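You operate a simulated robot arm through the tools that you are given. There is no shell and no other tool.

You are at the controls of a simulated robot arm. One attempt, no reset.

## Task
Damp the red sock and lay it out on the supply table.
Fine: pumped damp in the tub, not dripping; flat on the top's free part; shut the lid again; other socks stay on their mats, both levers shut.

The check looks at the end state, three seconds after you hand in, the way a careful person would. Anything else that was tipped, shoved, dropped, spilled or broken makes it a failure. A push-on lid holds only when it is set on centred and level and pressed home; a screw cap is set on level and turned clockwise until tight.

## Robot
A 7-joint arm with a two-finger parallel gripper, fixed in place. Base frame: the origin is on the floor under the middle of its stand, x ahead of it, y to its left, z up; the work surface is at about z = 0.935. Lengths are in m, angles in rad, forces in N, time in s.
It reaches about 1.479 m from its shoulder. Its first joint turns from -2.897 to 2.897 rad. Payload 4.4 kg.
The tool frame sits at the grasp point between the pads (the TCP): z along the fingers, y along the line on which they close. The tips reach 0.023 m beyond it. Largest opening 0.094 m; finger width 0.038, thickness 0.01; the body of the gripper, 0.054 by 0.096 m, starts 0.039 m behind the TCP.
Orientation is told as [roll, pitch, yaw] about the base's x, y, z axes, in that order, counted from this pose: with the fingers straight down and closing along the base's y, the tool's x points along the base's -x, its y along +y and its z along -z.

## Interface
- The arm moves only by the tool apply_moves. Its argument "deltas" is a list of rows, each a list of 6 numbers: the shift along the tool's x, y, z in units of 25 mm (1.0 is 25 mm), then the turn, a rotation vector about the tool's x, y, z in units of 4 degrees (1.0 is 4 degrees). In form: [[x, y, z, ax, ay, az], ...]. A call has 1 to 20 rows; each row shifts and turns the commanded pose from where the row before left it, along the tool's axes as they then stand. "hand" is the gripper command, from -1 (shut) to 1 (fully open), values between in proportion, set as the call begins (left out, the last holds). A call with a number of a shift or a turn outside -1 to 1 is refused whole. Each row takes 0.2 s and may step no farther than 0.05 m and 0.15 rad from the row before; otherwise, or with a gripper value out of range, the whole call is refused. A pose out of reach is approached as far as the arm can. The call stops where the force on the tool passes 70 N (or 10 N more than at its start, if that is more) or the arm is blocked; 0.2 s more then pass. The fingers move at their own pace (about 0.072 m/s each) and stop on an object; they squeeze with about 28 N. The grip force told is the motor's: it shows also when the fingers shut on nothing. Time passes only in rows, and 0.2 s behind the last, so rows that do not move let the fingers close. The reply holds the time, the measured pose of the TCP, the force on the tool along the base axes, the opening and the grip force, in the units named above and with some noise, with the torque about the TCP (base axes, N m) and any sound that the robot's microphone picked up, and new pictures: "show" is both (left out), scene, wrist or none.
- Cameras (640 x 400 px; columns grow to the right, rows downward): "scene" is fixed at [0.0499, -0.6512, 1.4053]; the picture's right is [0.51, -0.86, 0.00], its down [-0.33, -0.20, -0.92] and it looks along [0.79, 0.47, -0.39] (base axes); focal length 239 px, centre (320, 200). "wrist" rides on the gripper at [0.086, 0.016, -0.075] in the tool frame; the picture's right is [-0.18, 0.98, 0.00], its down [-0.58, -0.11, -0.81] and it looks along [-0.79, -0.15, 0.59] (tool axes); focal length 243 px, centre (320, 200). There is no depth. A picture from a camera that has moved, and an enlarged one, comes with that camera's place and axes in the base frame and with its lens.
- enlarge(camera, box): a new picture of the part [left, top, right, bottom] of that camera's present view, enlarged. The clock stands still meanwhile.
- hand_in(): hands the job in; it is judged then, once.

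Places have to be worked out from the pictures, the camera data and where the tool is seen. Open the gripper and draw the arm clear of the work before you hand the job in, unless the task says otherwise.

The tools are called by a JSON object that holds its "method" and its "body". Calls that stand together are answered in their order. apply_moves: Moves the arm, as the interface text tells. Its arguments: {"type":"object","properties":{"deltas":{"type":"array","items":{"type":"array","items":{"type":"number"}}},"hand":{"type":"number"},"show":{"type":"string","enum":["both","scene","wrist","none"]}},"required":["deltas"]} The other tools are called the same way: enlarge (camera, box) takes an enlarged picture of a part of a camera's view; hand_in () hands the job in.

At the start:

```text
clock: 0.0
eef_pos: [0.7575, 0.1319, 1.4355]
tool_rot: [-0.002, 0.0, -0.001]
ft_force: [0.5, 0.8, -0.4]
moment: [0.03, 0.02, 0.01]
gripper_width: 0.0941
grasp_force: 0.1
```

scene: 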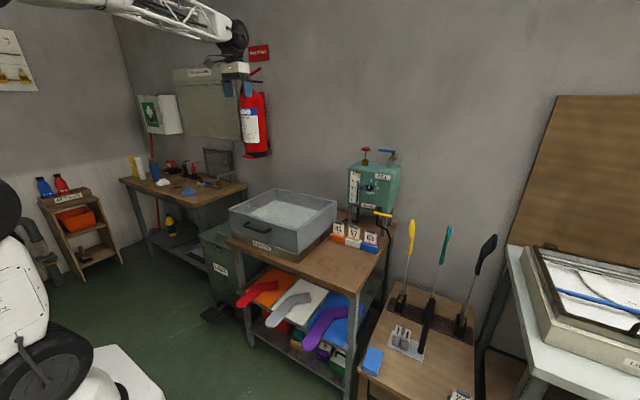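
wrist: 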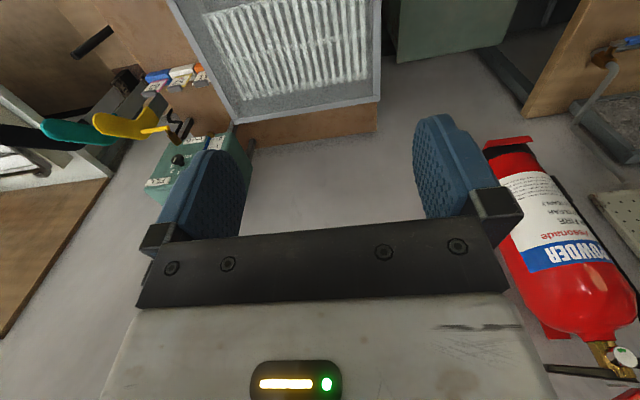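

I'll look at the scene closely first: the tub, the socks, the table, and any labels.

{"method": "enlarge", "body": {"camera": "scene", "box": [220, 180, 400, 290]}}

{"method": "enlarge", "body": {"camera": "scene", "box": [220, 250, 400, 390]}}

{"method": "enlarge", "body": {"camera": "scene", "box": [320, 130, 420, 260]}}

{"method": "enlarge", "body": {"camera": "scene", "box": [110, 140, 260, 240]}}

{"method": "enlarge", "body": {"camera": "scene", "box": [500, 230, 640, 400]}}

{"method": "enlarge", "body": {"camera": "scene", "box": [350, 230, 510, 400]}}

```text
3.56 times, centred on (310, 235) of scene
camera zoom: at [0.0499, -0.6512, 1.4053], right [0.51, -0.86, 0.0], down [-0.33, -0.2, -0.92], along [0.79, 0.47, -0.39], focal length 851 px, centre (356, 76)
```

zoom: 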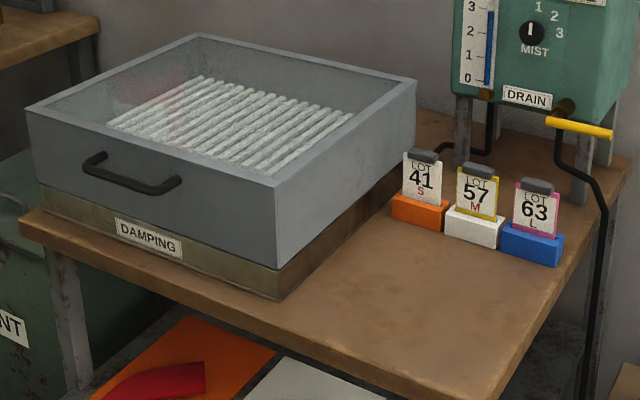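

```text
2.86 times, centred on (310, 320) of scene
camera zoom: at [0.0499, -0.6512, 1.4053], right [0.51, -0.86, 0.0], down [-0.33, -0.2, -0.92], along [0.79, 0.47, -0.39], focal length 684 px, centre (349, -143)
```

zoom: 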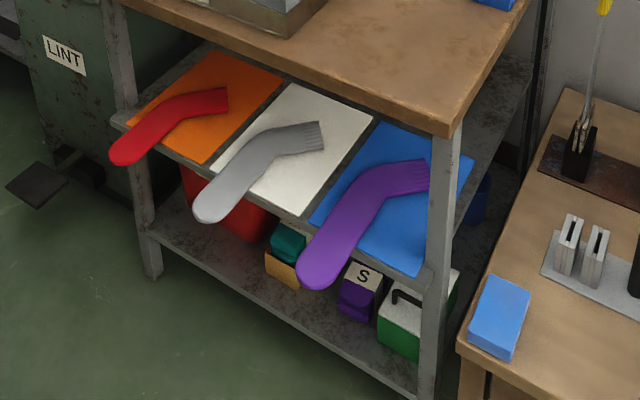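

```text
3.08 times, centred on (370, 195) of scene
camera zoom: at [0.0499, -0.6512, 1.4053], right [0.51, -0.86, 0.0], down [-0.33, -0.2, -0.92], along [0.79, 0.47, -0.39], focal length 736 px, centre (166, 215)
```

zoom: 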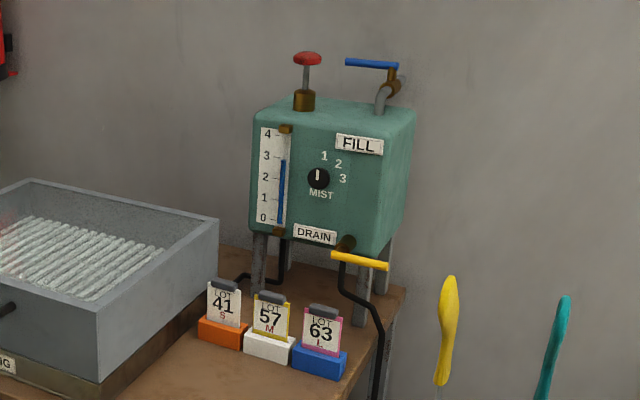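

```text
4.00 times, centred on (185, 190) of scene
camera zoom: at [0.0499, -0.6512, 1.4053], right [0.51, -0.86, 0.0], down [-0.33, -0.2, -0.92], along [0.79, 0.47, -0.39], focal length 958 px, centre (860, 240)
```

zoom: 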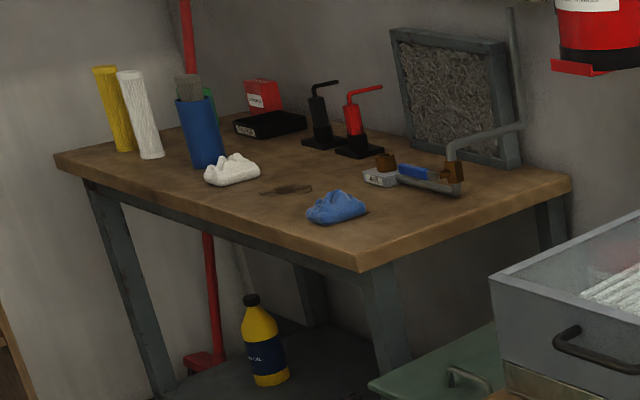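

```text
2.35 times, centred on (570, 315) of scene
camera zoom: at [0.0499, -0.6512, 1.4053], right [0.51, -0.86, 0.0], down [-0.33, -0.2, -0.92], along [0.79, 0.47, -0.39], focal length 563 px, centre (-268, -71)
```

zoom: 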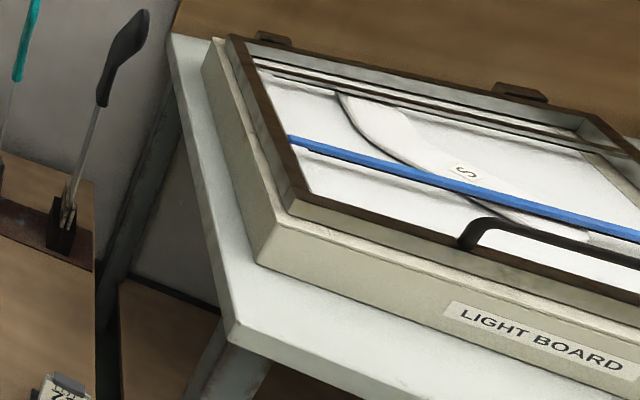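

```text
2.35 times, centred on (430, 315) of scene
camera zoom: at [0.0499, -0.6512, 1.4053], right [0.51, -0.86, 0.0], down [-0.33, -0.2, -0.92], along [0.79, 0.47, -0.39], focal length 563 px, centre (61, -71)
```

zoom: 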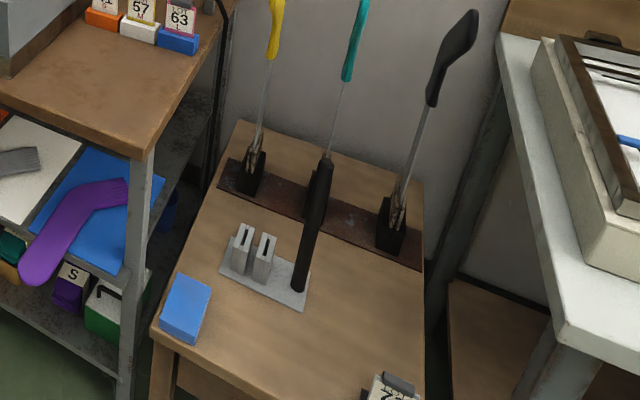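

From the two views, I place the tub hood at about x 0.71–1.04, y −0.16–0.24, top z≈0.92, and the table top at z≈0.775. I'll enlarge the wrist view before moving.

{"method": "enlarge", "body": {"camera": "wrist", "box": [120, 0, 400, 175]}}

{"method": "enlarge", "body": {"camera": "scene", "box": [345, 140, 405, 200]}}

{"method": "enlarge", "body": {"camera": "scene", "box": [225, 255, 305, 315]}}

{"method": "enlarge", "body": {"camera": "scene", "box": [0, 100, 130, 400]}}

```text
2.29 times, centred on (260, 88) of wrist
camera zoom: at [0.6705, 0.1482, 1.5118], right [0.18, 0.98, 0.0], down [0.58, -0.11, 0.81], along [0.79, -0.15, -0.59], focal length 555 px, centre (457, 457)
```

zoom: 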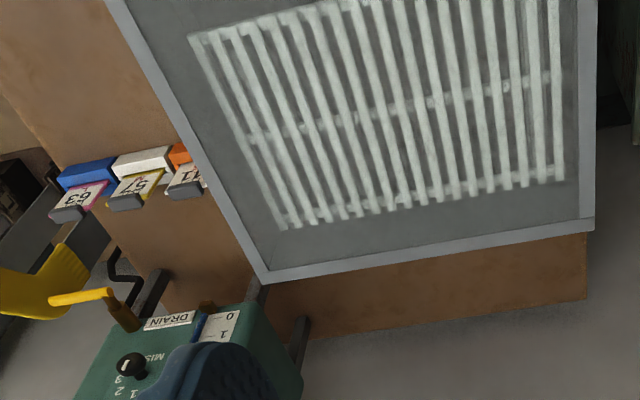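

```text
6.67 times, centred on (375, 170) of scene
camera zoom: at [0.0499, -0.6512, 1.4053], right [0.51, -0.86, 0.0], down [-0.33, -0.2, -0.92], along [0.79, 0.47, -0.39], focal length 1596 px, centre (-47, 400)
```

zoom: 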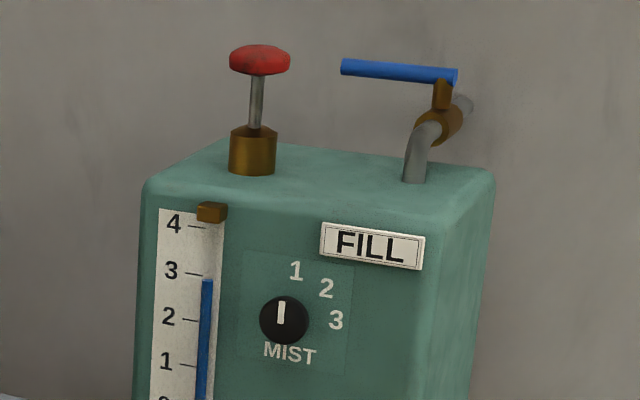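

```text
6.67 times, centred on (265, 285) of scene
camera zoom: at [0.0499, -0.6512, 1.4053], right [0.51, -0.86, 0.0], down [-0.33, -0.2, -0.92], along [0.79, 0.47, -0.39], focal length 1596 px, centre (687, -367)
```

zoom: 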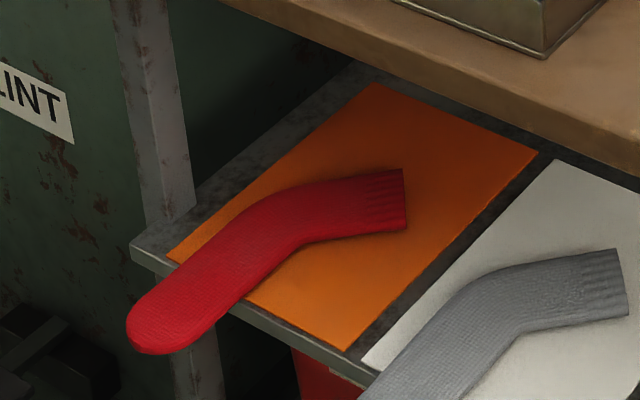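

```text
1.33 times, centred on (65, 250) of scene
camera zoom: at [0.0499, -0.6512, 1.4053], right [0.51, -0.86, 0.0], down [-0.33, -0.2, -0.92], along [0.79, 0.47, -0.39], focal length 319 px, centre (660, 133)
```

zoom: 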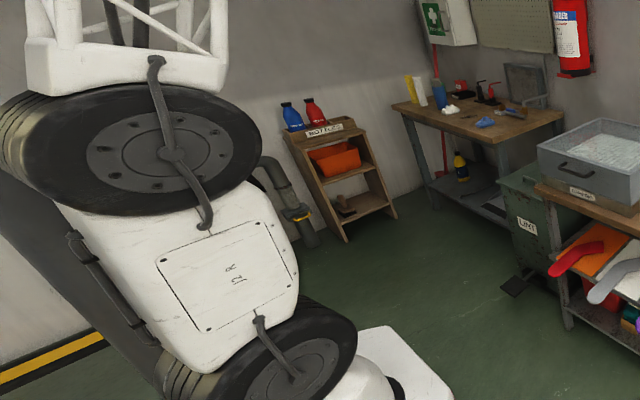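

The red sock's toe overhangs the shelf edge, and a pump plunger, a MIST dial, and the FILL and DRAIN levers are on the tank. I'll move the wrist camera in front of the tank and cards to read them.

{"method": "apply_moves", "body": {"deltas": [[0.644, -0.955, 0.339, 0, 0, 0], [0.644, -0.955, 0.339, 0, 0, 0], [0.644, -0.955, 0.339, 0, 0, 0], [0.644, -0.955, 0.339, 0, 0, 0], [0.644, -0.955, 0.339, 0, 0, 0], [0.644, -0.955, 0.339, 0, 0, 0], [0.644, -0.955, 0.339, 0, 0, 0], [0.644, -0.955, 0.339, 0, 0, 0], [0.644, -0.955, 0.339, 0, 0, 0], [0.644, -0.955, 0.339, 0, 0, 0], [0.644, -0.955, 0.339, 0, 0, 0], [0.644, -0.955, 0.339, 0, 0, 0], [0.644, -0.955, 0.339, 0, 0, 0], [0.644, -0.955, 0.339, 0, 0, 0], [0.644, -0.955, 0.339, 0, 0, 0], [0.644, -0.955, 0.339, 0, 0, 0]], "hand": 1}}

```text
clock: 3.4
eef_pos: [0.499, -0.2481, 1.2992]
tool_rot: [0.001, 0.001, 0.001]
ft_force: [-0.1, -0.3, -0.2]
moment: [-0.03, 0.02, -0.03]
gripper_width: 0.0938
grasp_force: 0.0
camera wrist: at [0.4121, -0.2324, 1.374], right [0.18, 0.98, 0.0], down [0.58, -0.11, 0.81], along [0.79, -0.15, -0.59], focal length 243 px, centre (320, 200)
```

scene: 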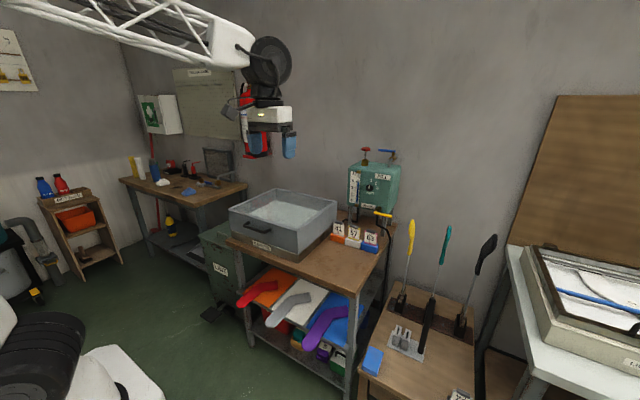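
wrist: 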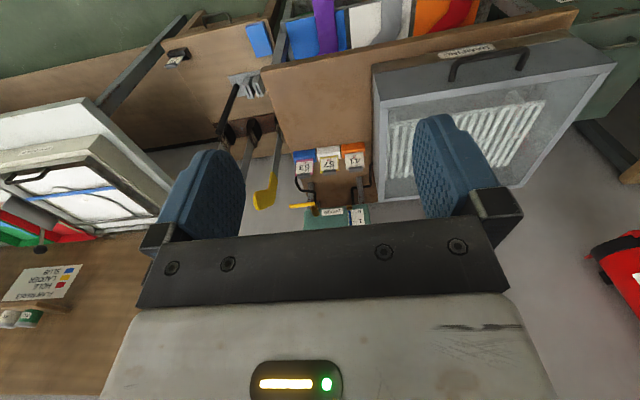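

The overview is useful. I'll enlarge the table and cards, the tub, and the sign at the left.

{"method": "enlarge", "body": {"camera": "wrist", "box": [250, 130, 420, 240]}}

{"method": "enlarge", "body": {"camera": "wrist", "box": [360, 0, 640, 210]}}

{"method": "enlarge", "body": {"camera": "wrist", "box": [0, 220, 120, 340]}}

{"method": "enlarge", "body": {"camera": "wrist", "box": [260, 0, 520, 120]}}

```text
3.64 times, centred on (335, 185) of wrist
camera zoom: at [0.4121, -0.2324, 1.374], right [0.18, 0.98, 0.0], down [0.58, -0.11, 0.81], along [0.79, -0.15, -0.59], focal length 882 px, centre (266, 254)
```

zoom: 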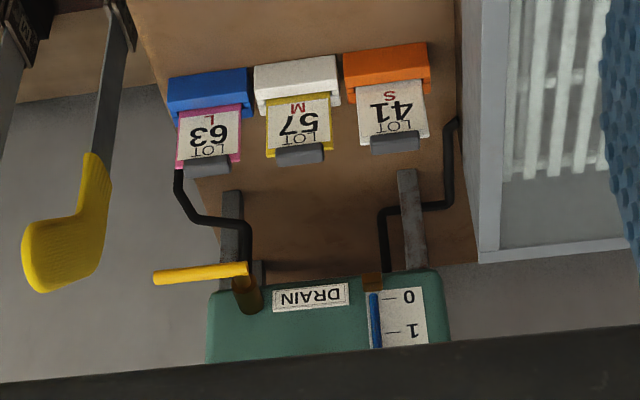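

```text
1.90 times, centred on (500, 105) of wrist
camera zoom: at [0.4121, -0.2324, 1.374], right [0.18, 0.98, 0.0], down [0.58, -0.11, 0.81], along [0.79, -0.15, -0.59], focal length 462 px, centre (-23, 381)
```

zoom: 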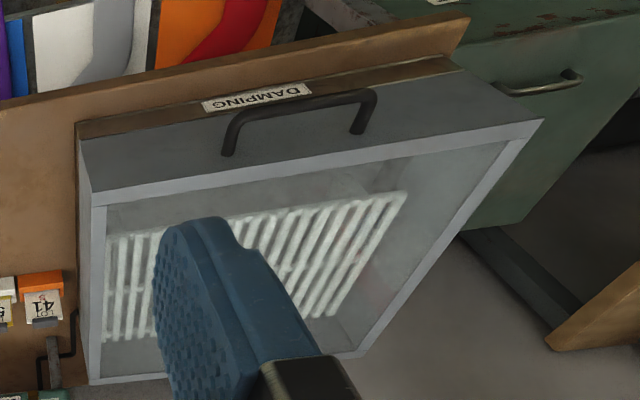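

```text
3.33 times, centred on (60, 280) of wrist
camera zoom: at [0.4121, -0.2324, 1.374], right [0.18, 0.98, 0.0], down [0.58, -0.11, 0.81], along [0.79, -0.15, -0.59], focal length 809 px, centre (1187, -67)
```

zoom: 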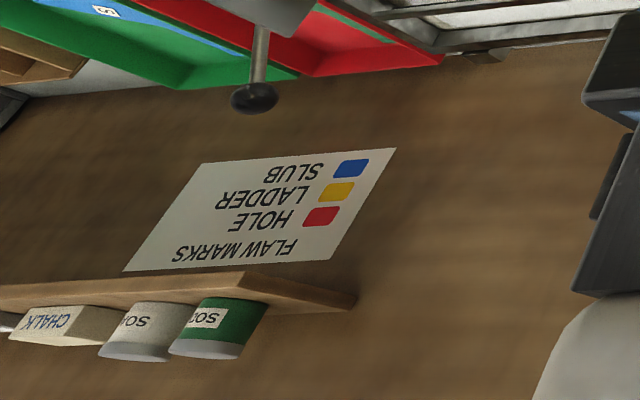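

```text
2.46 times, centred on (390, 60) of wrist
camera zoom: at [0.4121, -0.2324, 1.374], right [0.18, 0.98, 0.0], down [0.58, -0.11, 0.81], along [0.79, -0.15, -0.59], focal length 597 px, centre (148, 545)
```

zoom: 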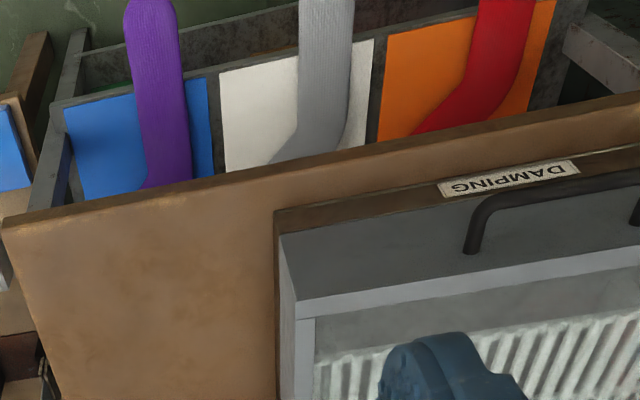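

The tank front is near x≈1.07, with the dial around (1.07, −0.315, 1.02). I'll move the wrist camera closer to read the dial, gauge and plunger.

{"method": "apply_moves", "body": {"deltas": [[-0.945, -0.055, 0.289, 0, 0, 0], [-0.945, -0.055, 0.289, 0, 0, 0], [-0.945, -0.055, 0.289, 0, 0, 0], [-0.945, -0.055, 0.289, 0, 0, 0], [-0.945, -0.055, 0.289, 0, 0, 0], [-0.945, -0.055, 0.289, 0, 0, 0], [-0.945, -0.055, 0.289, 0, 0, 0], [-0.945, -0.055, 0.289, 0, 0, 0], [-0.945, -0.055, 0.289, 0, 0, 0], [-0.945, -0.055, 0.289, 0, 0, 0], [-0.945, -0.055, 0.289, 0, 0, 0], [-0.945, -0.055, 0.289, 0, 0, 0], [-0.945, -0.055, 0.289, 0, 0, 0]]}}

```text
clock: 6.2
eef_pos: [0.8074, -0.2691, 1.2071]
tool_rot: [0.0, -0.003, -0.001]
ft_force: [0.6, 0.4, 0.5]
moment: [0.01, 0.02, -0.02]
gripper_width: 0.0937
grasp_force: 0.0
camera wrist: at [0.7199, -0.2528, 1.2824], right [0.18, 0.98, 0.0], down [0.58, -0.11, 0.81], along [0.79, -0.15, -0.59], focal length 243 px, centre (320, 200)
```

scene: 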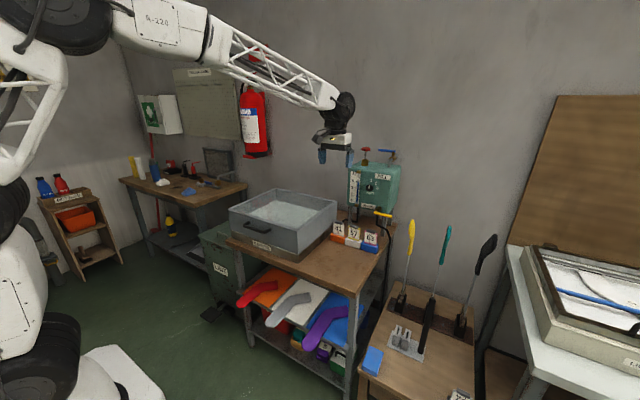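
wrist: 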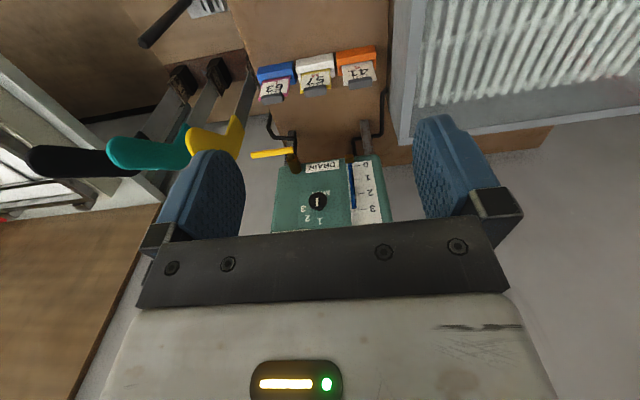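

{"method": "enlarge", "body": {"camera": "wrist", "box": [240, 140, 410, 245]}}

{"method": "enlarge", "body": {"camera": "wrist", "box": [240, 30, 410, 140]}}

{"method": "enlarge", "body": {"camera": "wrist", "box": [380, 0, 640, 170]}}

```text
3.76 times, centred on (325, 192) of wrist
camera zoom: at [0.7199, -0.2528, 1.2824], right [0.18, 0.98, 0.0], down [0.58, -0.11, 0.81], along [0.79, -0.15, -0.59], focal length 913 px, centre (301, 228)
```

zoom: 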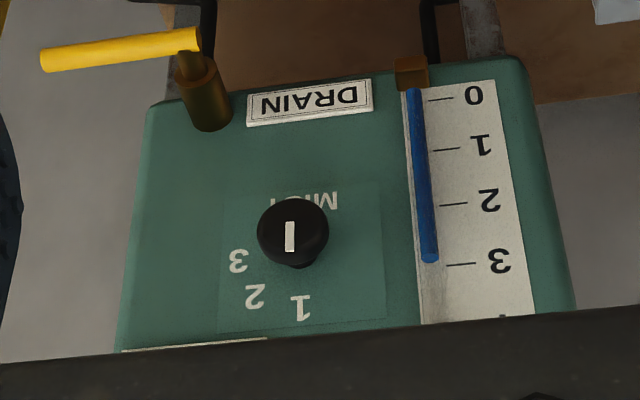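

```text
3.64 times, centred on (325, 85) of wrist
camera zoom: at [0.7199, -0.2528, 1.2824], right [0.18, 0.98, 0.0], down [0.58, -0.11, 0.81], along [0.79, -0.15, -0.59], focal length 882 px, centre (302, 618)
```

zoom: 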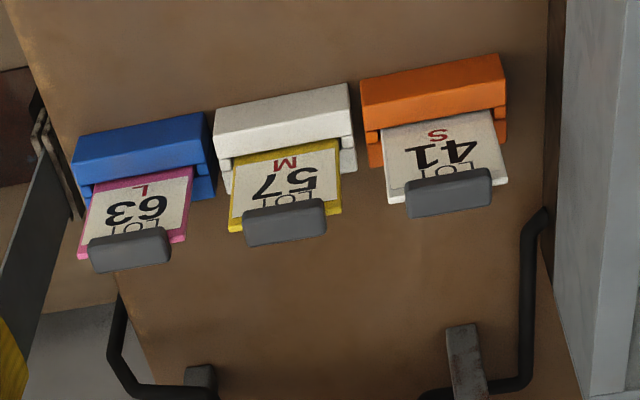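

```text
2.35 times, centred on (510, 85) of wrist
camera zoom: at [0.7199, -0.2528, 1.2824], right [0.18, 0.98, 0.0], down [0.58, -0.11, 0.81], along [0.79, -0.15, -0.59], focal length 571 px, centre (-127, 471)
```

zoom: 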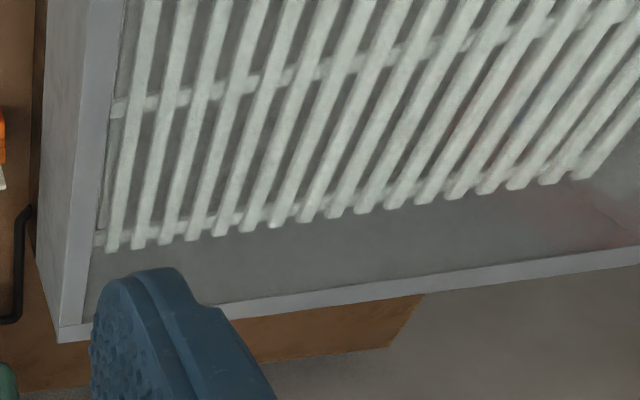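

The dial points at 1 and the gauge is near 2.8. Next I need the lid handle and hinge geometry, so I'll enlarge the handle in the scene view.

{"method": "enlarge", "body": {"camera": "scene", "box": [222, 185, 342, 260]}}

{"method": "enlarge", "body": {"camera": "scene", "box": [228, 212, 278, 252]}}

```text
5.33 times, centred on (282, 222) of scene
camera zoom: at [0.0499, -0.6512, 1.4053], right [0.51, -0.86, 0.0], down [-0.33, -0.2, -0.92], along [0.79, 0.47, -0.39], focal length 1277 px, centre (523, 80)
```

zoom: 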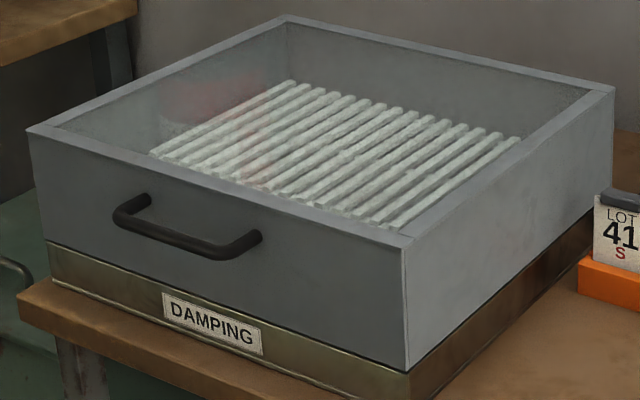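

```text
10.00 times, centred on (253, 232) of scene
camera zoom: at [0.0499, -0.6512, 1.4053], right [0.51, -0.86, 0.0], down [-0.33, -0.2, -0.92], along [0.79, 0.47, -0.39], focal length 2394 px, centre (990, -120)
```

zoom: 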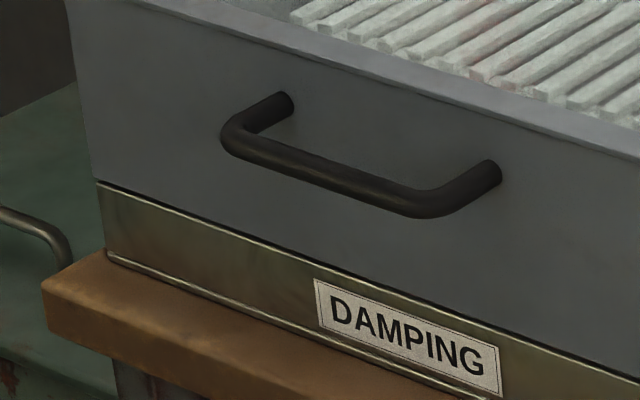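

The handle is a U-bar at about (0.675, 0.045, 0.89), protruding from the hood front. I'll go above and in front of it, then yaw the gripper 90° so the fingers close along x around the bar.

{"method": "apply_moves", "body": {"deltas": [[0.575, 0.966, 0.329, 0, 0, 0], [0.575, 0.966, 0.329, 0, 0, 0], [0.575, 0.966, 0.329, 0, 0, 0], [0.575, 0.966, 0.329, 0, 0, 0], [0.575, 0.966, 0.329, 0, 0, 0], [0.575, 0.966, 0.329, 0, 0, 0], [0.575, 0.966, 0.329, 0, 0, 0], [0.575, 0.966, 0.329, 0, 0, 0], [0.575, 0.966, 0.329, 0, 0, 0], [0.575, 0.966, 0.329, 0, 0, 0], [0.575, 0.966, 0.329, 0, 0, 0], [0.575, 0.966, 0.329, 0, 0, 0], [0.575, 0.966, 0.329, 0, 0, 0], [0, 0, 0, 0, 0, 1], [0, 0, 0, 0, 0, 1], [0, 0, 0, 0, 0, 1], [0, 0, 0, 0, 0, 1], [0, 0, 0, 0, 0, 1], [0, 0, 0, 0, 0, 1]]}}

{"method": "apply_moves", "body": {"deltas": [[0, 0, 0, 0, 0, 1], [0, 0, 0, 0, 0, 1], [0, 0, 0, 0, 0, 1], [0, 0, 0, 0, 0, 1], [0, 0, 0, 0, 0, 1], [0, 0, 0, 0, 0, 1], [0, 0, 0, 0, 0, 1], [0, 0, 0, 0, 0, 1], [0, 0, 0, 0, 0, 1], [0, 0, 0, 0, 0, 1], [0, 0, 0, 0, 0, 1], [0, 0, 0, 0, 0, 1], [0, 0, 0, 0, 0, 1], [0, 0, 0, 0, 0, 1], [0, 0, 0, 0, 0, 1], [0, 0, 0, 0, 0, 1], [0, 0, 0, 0, 0, 0.5]]}}

```text
clock: 10.2
eef_pos: [0.6205, 0.0447, 1.0999]
tool_rot: [-0.001, -0.001, -0.417]
ft_force: [0.2, -0.1, 0.7]
moment: [-0.01, 0.01, -0.03]
gripper_width: 0.0939
grasp_force: 0.0
camera wrist: at [0.5467, 0.0938, 1.1757], right [0.57, 0.82, 0.0], down [0.49, -0.34, 0.81], along [0.66, -0.46, -0.59], focal length 243 px, centre (320, 200)
```

scene: 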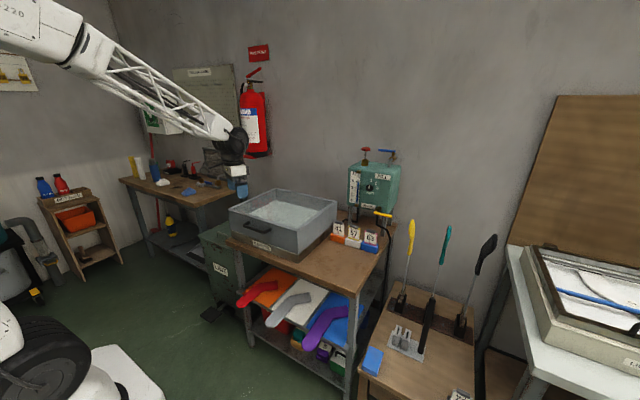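
wrist: 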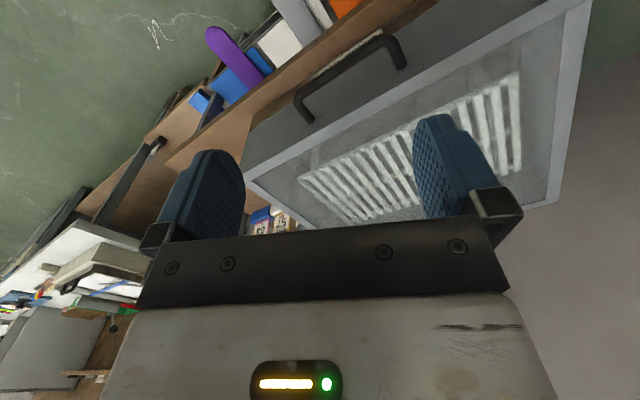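

```text
clock: 13.8
eef_pos: [0.6194, 0.0459, 1.1006]
tool_rot: [0.002, 0.0, -1.571]
ft_force: [0.0, 0.2, -0.4]
moment: [0.02, -0.03, 0.01]
gripper_width: 0.0938
grasp_force: 0.0
camera wrist: at [0.6347, 0.1311, 1.1758], right [0.98, -0.18, 0.0], down [-0.11, -0.58, 0.81], along [-0.15, -0.79, -0.59], focal length 243 px, centre (320, 200)
```

scene: 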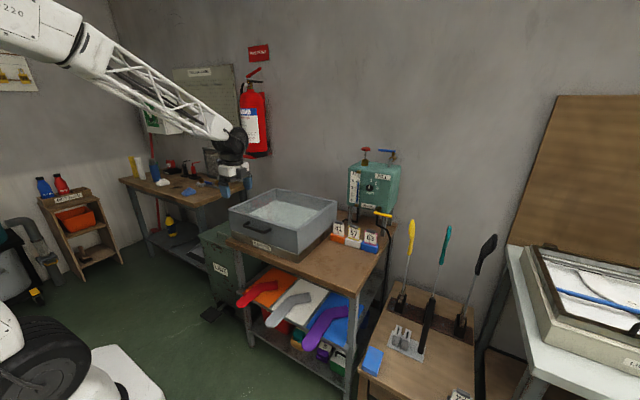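
wrist: 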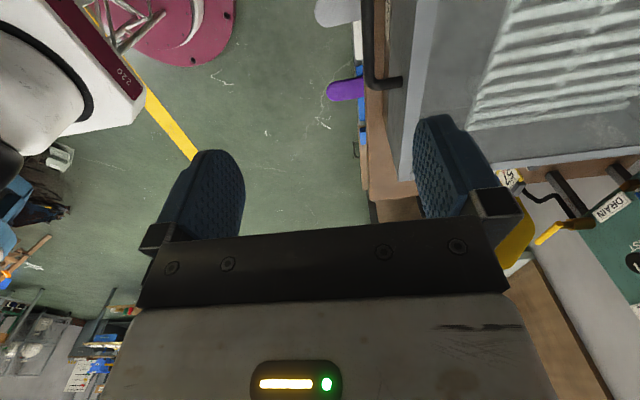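

The bar triangulates to x≈0.663, y −0.016…0.092, z≈0.904, with the hood face at x≈0.70. I'll partly close the fingers to about 36 mm and descend to just above the bar, then look.

{"method": "apply_moves", "body": {"deltas": [[-0.16, 0.832, 0, 0, 0, 0], [-0.16, 0.832, 0, 0, 0, 0], [0, 0, 0.937, 0, 0, 0], [0, 0, 0.937, 0, 0, 0], [0, 0, 0.937, 0, 0, 0], [0, 0, 0.937, 0, 0, 0], [0, 0, 0.937, 0, 0, 0], [0, 0, 0.937, 0, 0, 0], [0, 0, 0, 0, 0, 0]], "hand": -0.23}}

{"method": "enlarge", "body": {"camera": "scene", "box": [215, 170, 305, 240]}}

```text
clock: 15.8
eef_pos: [0.6612, 0.0362, 0.9612]
tool_rot: [0.0, 0.0, -1.571]
ft_force: [-0.1, -0.4, 0.8]
moment: [0.02, -0.01, 0.0]
gripper_width: 0.0364
grasp_force: 0.1
camera wrist: at [0.6764, 0.1228, 1.0365], right [0.98, -0.18, 0.0], down [-0.11, -0.58, 0.81], along [-0.15, -0.79, -0.59], focal length 243 px, centre (320, 200)
```

scene: 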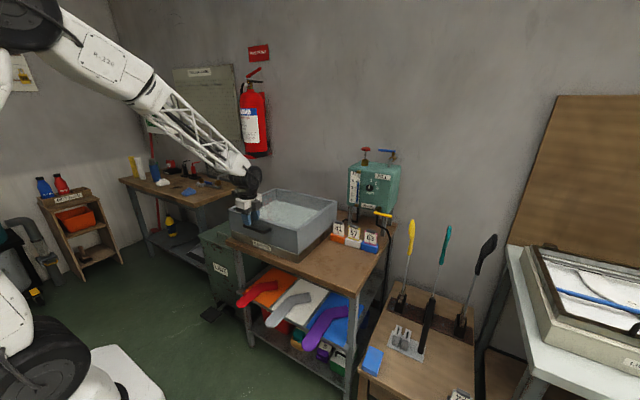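
wrist: 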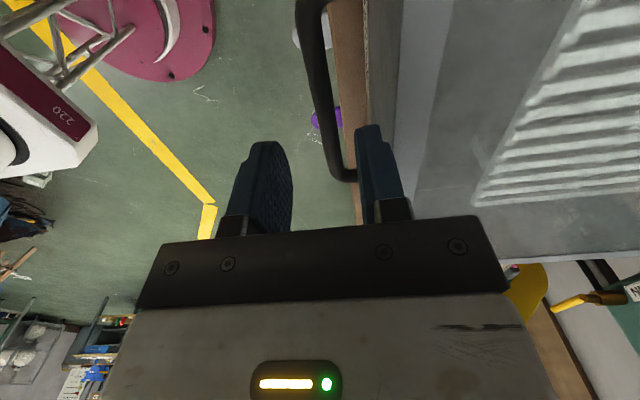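

```text
5.71 times, centred on (260, 205) of scene
camera zoom: at [0.0499, -0.6512, 1.4053], right [0.51, -0.86, 0.0], down [-0.33, -0.2, -0.92], along [0.79, 0.47, -0.39], focal length 1368 px, centre (663, 171)
```

zoom: 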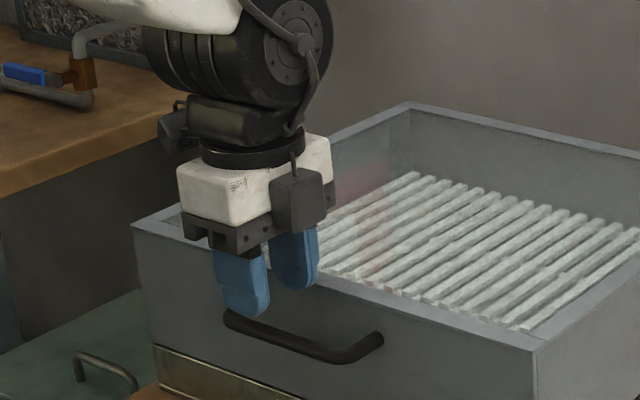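

The bar lies between the two fingers, so I'll descend the last 5 cm to straddle it.

{"method": "apply_moves", "body": {"deltas": [[0, 0, 0.65, 0, 0, 0], [0, 0, 0.65, 0, 0, 0], [0, 0, 0.66, 0, 0, 0]]}}

{"method": "enlarge", "body": {"camera": "scene", "box": [215, 170, 305, 240]}}

```text
clock: 16.6
eef_pos: [0.6605, 0.0371, 0.9119]
tool_rot: [-0.001, 0.001, -1.57]
ft_force: [0.2, 0.4, 0.5]
moment: [-0.01, 0.0, 0.0]
gripper_width: 0.0363
grasp_force: 0.1
camera wrist: at [0.6762, 0.1231, 0.9863], right [0.98, -0.18, 0.0], down [-0.11, -0.58, 0.81], along [-0.15, -0.79, -0.59], focal length 243 px, centre (320, 200)
```

scene: 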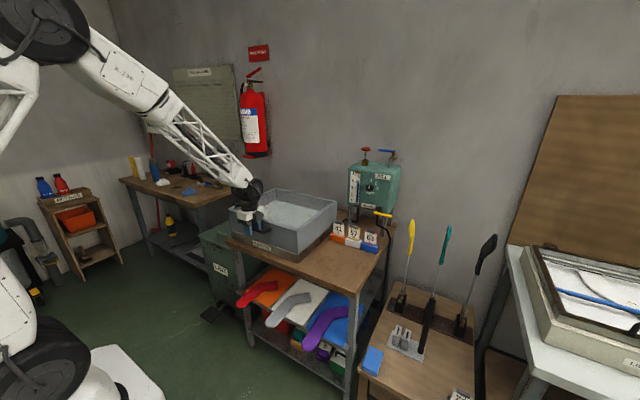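
wrist: 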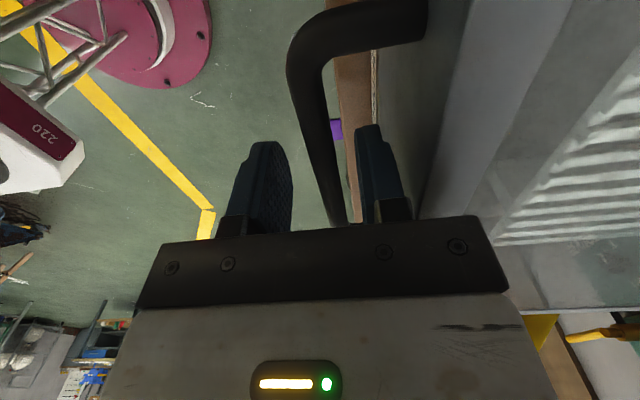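

```text
5.71 times, centred on (260, 205) of scene
camera zoom: at [0.0499, -0.6512, 1.4053], right [0.51, -0.86, 0.0], down [-0.33, -0.2, -0.92], along [0.79, 0.47, -0.39], focal length 1368 px, centre (663, 171)
```

zoom: 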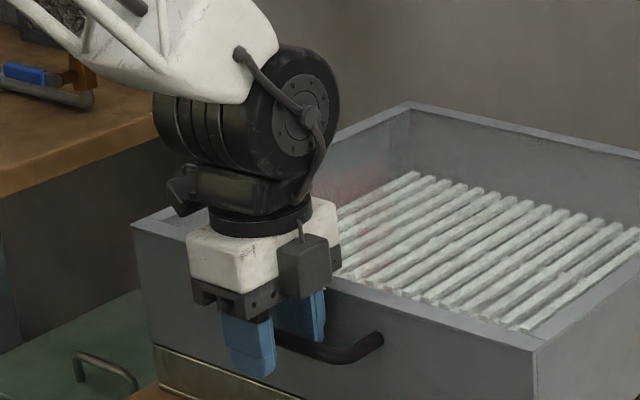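

The fingers straddle the bar with no contact force. I'll close on it and read the grip.

{"method": "apply_moves", "body": {"deltas": [[0, 0, 0, 0, 0, 0], [0, 0, 0, 0, 0, 0], [0, 0, 0, 0, 0, 0]], "hand": -1, "show": "wrist"}}

```text
clock: 17.4
eef_pos: [0.6618, 0.0376, 0.9115]
tool_rot: [0.002, 0.002, -1.573]
ft_force: [56.6, -1.5, -13.2]
moment: [0.24, -0.22, 1.04]
gripper_width: 0.0185
grasp_force: 28.0
camera wrist: at [0.6773, 0.1232, 0.9867], right [0.98, -0.18, 0.0], down [-0.11, -0.58, 0.81], along [-0.15, -0.79, -0.59], focal length 243 px, centre (320, 200)
```

wrist: 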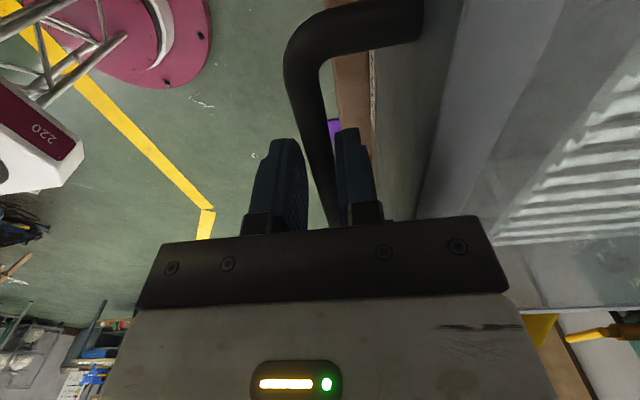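

A 57 N lateral force in +x shows the bar is a bit further out than the tool centre. I'll ease the tool +x a couple of mm to relieve it.

{"method": "apply_moves", "body": {"deltas": [[0, 0.06, 0, 0, 0, 0], [0, 0.06, 0, 0, 0, 0]], "show": "none"}}

```text
clock: 18.0
eef_pos: [0.6641, 0.0371, 0.9114]
tool_rot: [-0.002, 0.001, -1.57]
ft_force: [55.8, -2.6, -13.0]
moment: [0.13, -0.24, 1.03]
gripper_width: 0.0128
grasp_force: 28.0
```

{"method": "apply_moves", "body": {"deltas": [[0, 0.05, 0, 0, 0, 0], [0, 0.05, 0, 0, 0, 0]], "show": "none"}}

```text
clock: 18.6
eef_pos: [0.6649, 0.0378, 0.9112]
tool_rot: [-0.001, 0.0, -1.57]
ft_force: [-5.7, -6.2, 20.5]
moment: [-0.46, 0.01, 1.72]
gripper_width: 0.012
grasp_force: 44.6
```

Both fingers now grip the 12 mm bar at x≈0.665. I'll lift about 1.5 cm slowly and see whether the lid hinges.

{"method": "apply_moves", "body": {"deltas": [[0, 0, -0.15, 0, 0, 0], [0, 0, -0.15, 0, 0, 0], [0, 0, -0.15, 0, 0, 0], [0, 0, -0.15, 0, 0, 0]]}}

{"method": "enlarge", "body": {"camera": "scene", "box": [222, 180, 352, 260]}}

```text
clock: 19.6
eef_pos: [0.6685, 0.0373, 0.9268]
tool_rot: [0.003, 0.0, -1.571]
ft_force: [60.5, 15.6, -17.1]
moment: [0.42, -0.3, 1.81]
gripper_width: 0.012
grasp_force: 44.7
camera wrist: at [0.6836, 0.1231, 1.0025], right [0.98, -0.18, 0.0], down [-0.11, -0.58, 0.81], along [-0.15, -0.79, -0.59], focal length 243 px, centre (320, 200)
```

scene: 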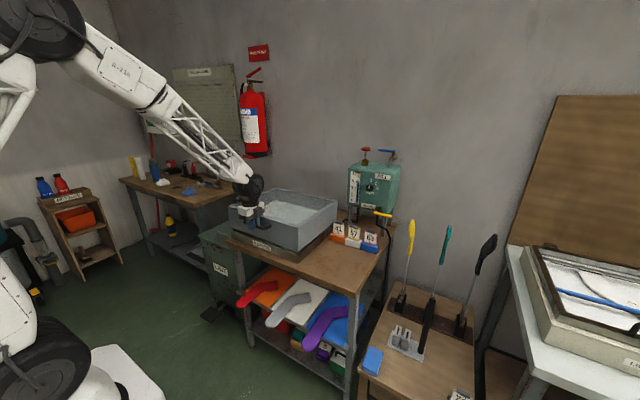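
wrist: 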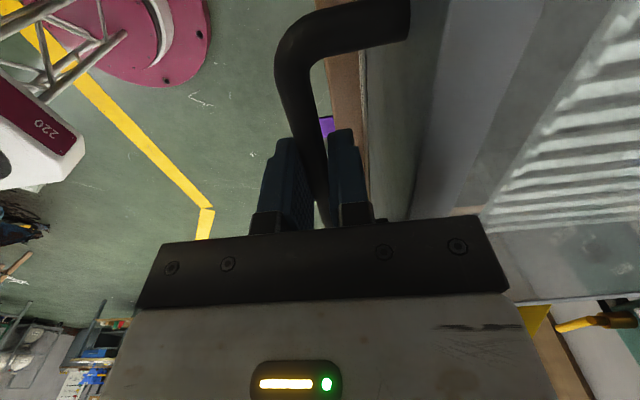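

```text
4.92 times, centred on (287, 220) of scene
camera zoom: at [0.0499, -0.6512, 1.4053], right [0.51, -0.86, 0.0], down [-0.33, -0.2, -0.92], along [0.79, 0.47, -0.39], focal length 1178 px, centre (482, 102)
```

zoom: 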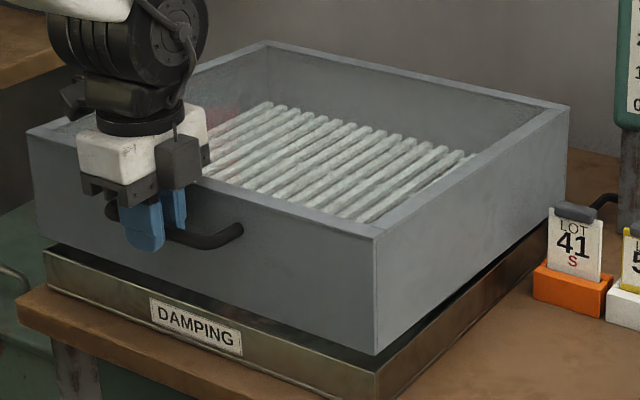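

The lid hinges at the back, with the hinge near (1.04, 0.82). The vertical grip fights the arc, so I'll lower it back, loosen, and tilt the gripper 45° so one finger hooks under the bar with slack.

{"method": "apply_moves", "body": {"deltas": [[0, 0, 0.15, 0, 0, 0], [0, 0, 0.15, 0, 0, 0], [0, 0, 0.15, 0, 0, 0], [0, 0, 0.15, 0, 0, 0], [0, 0, 0, 0, 0, 0]], "show": "none"}}

{"method": "apply_moves", "body": {"deltas": [[0, 0, 0, 0, 0, 0], [0, 0, 0, 0, 0, 0], [0, -0.1, 0, 0, 0, 0], [0, -0.06, 0, 0, 0, 0]], "hand": -0.447, "show": "wrist"}}

```text
clock: 20.8
eef_pos: [0.6636, 0.0354, 0.9115]
tool_rot: [-0.003, -0.001, -1.572]
ft_force: [-43.7, 16.3, 35.4]
moment: [0.47, 0.36, 1.68]
gripper_width: 0.0121
grasp_force: 45.0
```

```text
clock: 21.8
eef_pos: [0.6619, 0.0371, 0.9108]
tool_rot: [-0.002, 0.0, -1.571]
ft_force: [0.9, -0.7, 0.0]
moment: [0.04, 0.0, 0.02]
gripper_width: 0.0259
grasp_force: 0.2
camera wrist: at [0.6786, 0.1228, 0.9866], right [0.98, -0.18, 0.0], down [-0.11, -0.58, 0.81], along [-0.15, -0.79, -0.59], focal length 243 px, centre (320, 200)
```

wrist: 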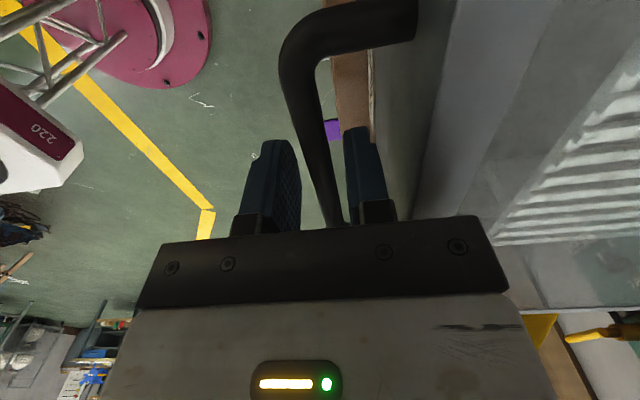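

No load on the tool now. I'll tilt 45° about the bar axis so the fingers point forward and down.

{"method": "apply_moves", "body": {"deltas": [[0, 0, 0, -1, 0, 0], [0, 0, 0, -1, 0, 0], [0, 0, 0, -1, 0, 0], [0, 0, 0, -1, 0, 0], [0, -0.03, -0.03, -1, 0, 0], [0, -0.03, -0.03, -1, 0, 0], [0, -0.03, -0.03, -1, 0, 0], [0, 0, 0, -1, 0, 0], [0, 0, 0, -1, 0, 0], [0, 0, 0, -1, 0, 0], [0, 0, 0, -1, 0, 0], [0, 0, 0, -0.25, 0, 0]]}}

{"method": "enlarge", "body": {"camera": "scene", "box": [222, 180, 312, 250]}}

```text
clock: 24.2
eef_pos: [0.6637, 0.0378, 0.8871]
tool_rot: [0.708, -0.003, -1.569]
ft_force: [6.4, -7.5, 25.3]
moment: [-0.48, 2.83, 0.92]
gripper_width: 0.0352
grasp_force: 10.4
stopped in row 11: the force on the tool passed its limit at 127 N (the readings are from after the stop); the commanded pose is now the measured one
camera wrist: at [0.6275, 0.1242, 0.9549], right [0.75, -0.18, 0.64], down [-0.6, -0.58, 0.54], along [0.27, -0.79, -0.54], focal length 243 px, centre (320, 200)
```

scene: 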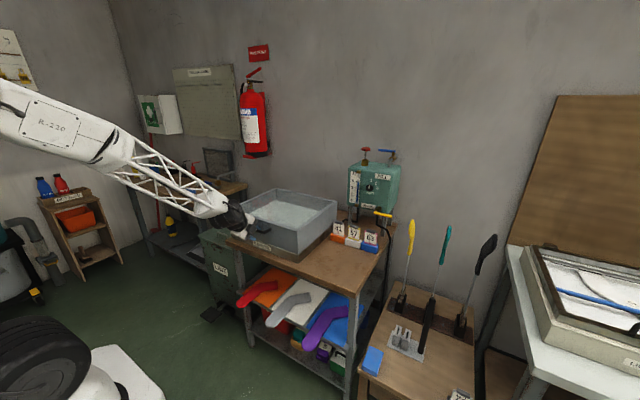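
wrist: 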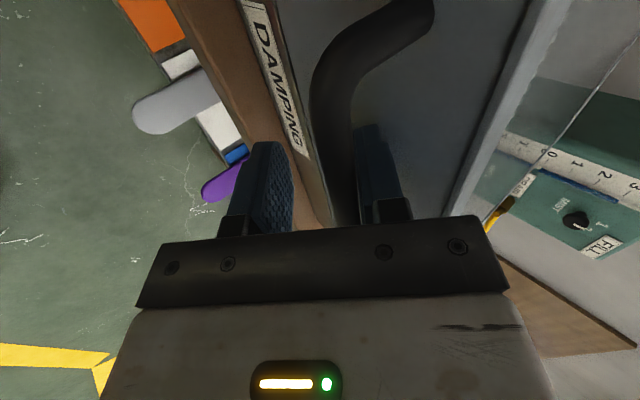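

```text
5.71 times, centred on (267, 215) of scene
camera zoom: at [0.0499, -0.6512, 1.4053], right [0.51, -0.86, 0.0], down [-0.33, -0.2, -0.92], along [0.79, 0.47, -0.39], focal length 1368 px, centre (623, 114)
```

zoom: 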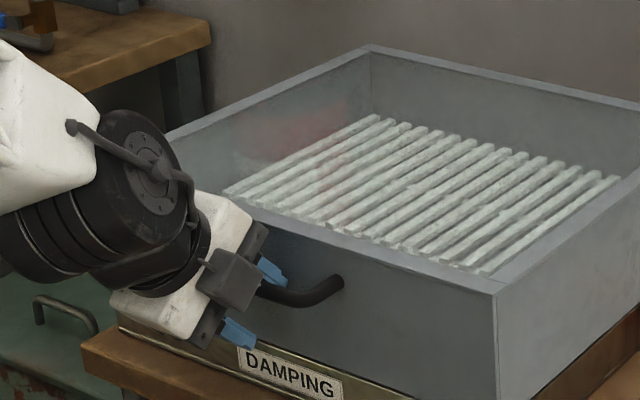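

The rear finger touched the hood face and the tool ended 24 mm low, but the bar is still between the fingers. I'll back the fingers out along their axis, recentre on the bar, and check the forces.

{"method": "apply_moves", "body": {"deltas": [[0, 0, -0.2, 0, 0, 0], [0, 0, -0.2, 0, 0, 0], [0, 0, -0.2, 0, 0, 0], [0, 0.1, -0.2, 0, 0, 0], [0, 0.2, 0, 0, 0, 0], [0, 0.15, 0, 0, 0, 0]]}}

{"method": "enlarge", "body": {"camera": "scene", "box": [222, 180, 312, 250]}}

```text
clock: 25.6
eef_pos: [0.6574, 0.0376, 0.9057]
tool_rot: [0.699, -0.005, -1.569]
ft_force: [0.8, 0.4, 0.6]
moment: [0.0, 0.05, 0.02]
gripper_width: 0.026
grasp_force: 0.1
camera wrist: at [0.6212, 0.1242, 0.9735], right [0.75, -0.18, 0.63], down [-0.6, -0.58, 0.55], along [0.27, -0.79, -0.55], focal length 243 px, centre (320, 200)
```

scene: 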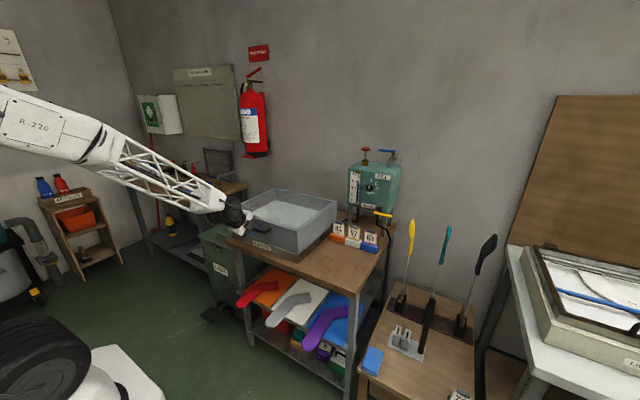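
wrist: 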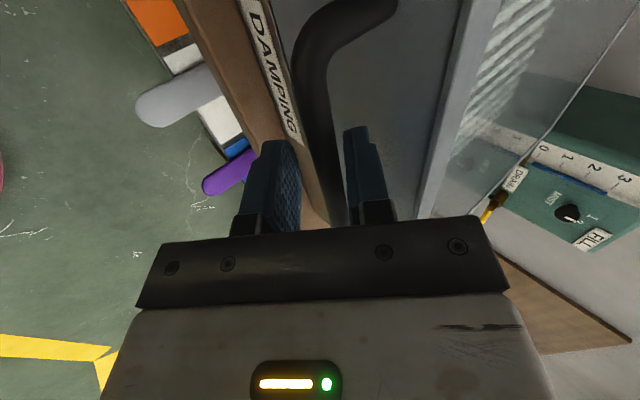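

```text
5.71 times, centred on (267, 215) of scene
camera zoom: at [0.0499, -0.6512, 1.4053], right [0.51, -0.86, 0.0], down [-0.33, -0.2, -0.92], along [0.79, 0.47, -0.39], focal length 1368 px, centre (623, 114)
```

zoom: 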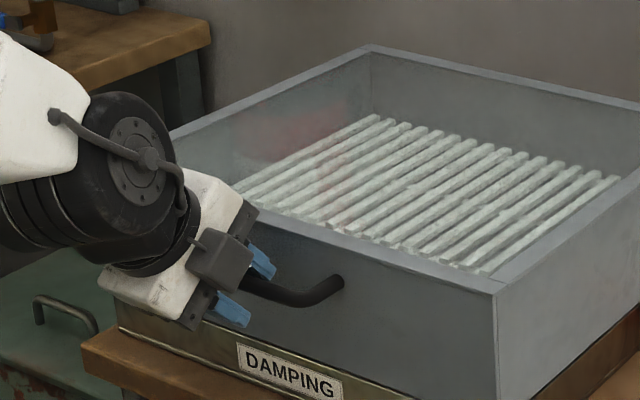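

The bar sits between the fingers with zero force. I'll lift along the hinge arc about 12° first and check.

{"method": "apply_moves", "body": {"deltas": [[0, 0.575, -0.206, 0, 0, 0], [0, 0.575, -0.206, 0, 0, 0], [0, 0.678, -0.434, 0, 0, 0], [0, 0.698, -0.402, 0, 0, 0], [0, 0.721, -0.361, 0, 0, 0]]}}

{"method": "enlarge", "body": {"camera": "scene", "box": [222, 170, 352, 260]}}

```text
clock: 26.2
eef_pos: [0.6686, 0.0364, 0.9288]
tool_rot: [0.695, -0.007, -1.568]
ft_force: [-20.5, 0.5, 3.5]
moment: [-0.42, 0.15, 0.22]
gripper_width: 0.012
grasp_force: 33.1
stopped in row 3: the force on the tool passed its limit at 88 N (the readings are from after the stop); the commanded pose is now the measured one
camera wrist: at [0.6331, 0.1238, 0.9958], right [0.76, -0.18, 0.63], down [-0.6, -0.58, 0.55], along [0.27, -0.8, -0.54], focal length 243 px, centre (320, 200)
```

scene: 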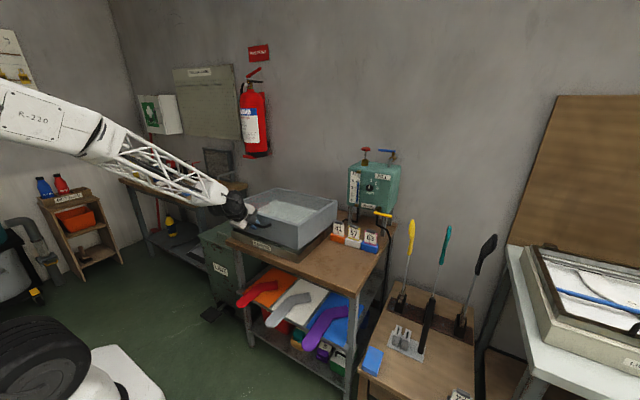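
wrist: 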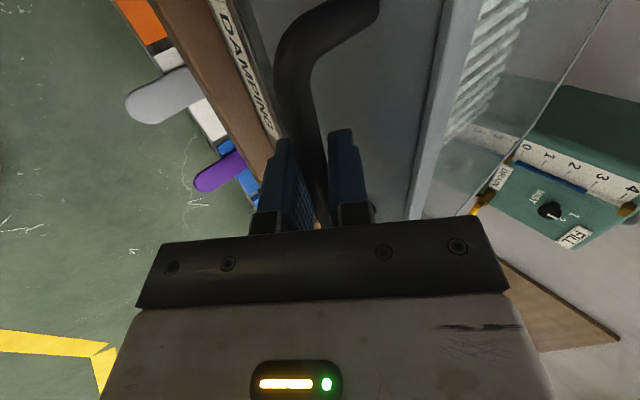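

```text
4.44 times, centred on (287, 215) of scene
camera zoom: at [0.0499, -0.6512, 1.4053], right [0.51, -0.86, 0.0], down [-0.33, -0.2, -0.92], along [0.79, 0.47, -0.39], focal length 1064 px, centre (467, 133)
```

zoom: 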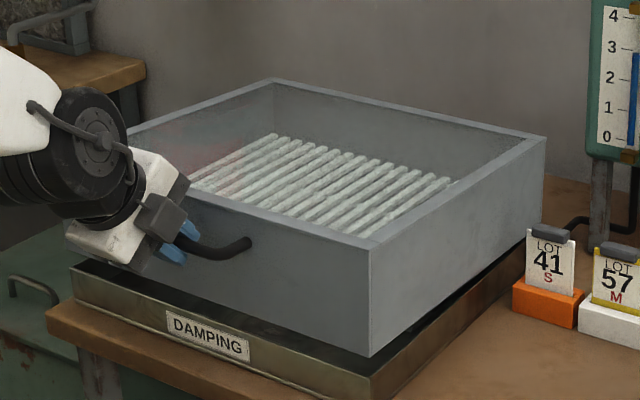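

The lid did lift a few degrees before the force spiked, and the fingers now read 12 mm on the bar. I'll wait a moment to see the settled state.

{"method": "apply_moves", "body": {"deltas": [[0, 0, 0, 0, 0, 0], [0, 0, 0, 0, 0, 0]], "show": "none"}}

```text
clock: 26.8
eef_pos: [0.67, 0.0366, 0.9279]
tool_rot: [0.695, -0.006, -1.569]
ft_force: [-0.5, 0.3, -1.5]
moment: [-0.01, -0.01, -0.01]
gripper_width: 0.027
grasp_force: 1.2
```

{"method": "enlarge", "body": {"camera": "scene", "box": [222, 170, 352, 260]}}

{"method": "enlarge", "body": {"camera": "wrist", "box": [200, 0, 480, 240]}}

```text
4.44 times, centred on (287, 215) of scene
camera zoom: at [0.0499, -0.6512, 1.4053], right [0.51, -0.86, 0.0], down [-0.33, -0.2, -0.92], along [0.79, 0.47, -0.39], focal length 1064 px, centre (467, 133)
```

zoom: 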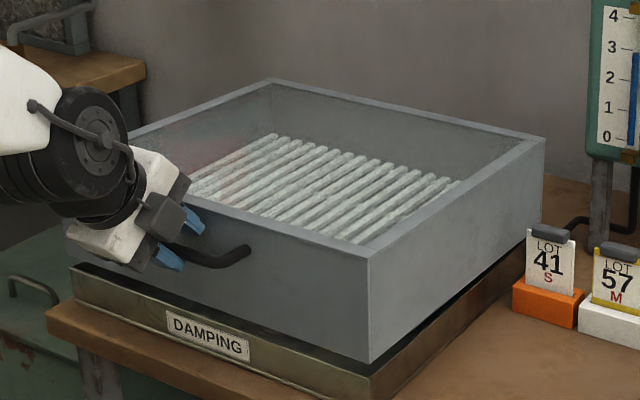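

```text
1.67 times, centred on (340, 120) of wrist
camera zoom: at [0.6338, 0.1237, 0.9966], right [0.76, -0.18, 0.63], down [-0.6, -0.58, 0.55], along [0.27, -0.79, -0.54], focal length 404 px, centre (287, 333)
```

zoom: 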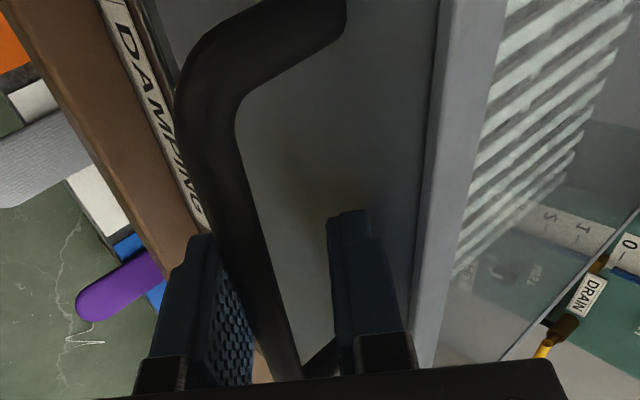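

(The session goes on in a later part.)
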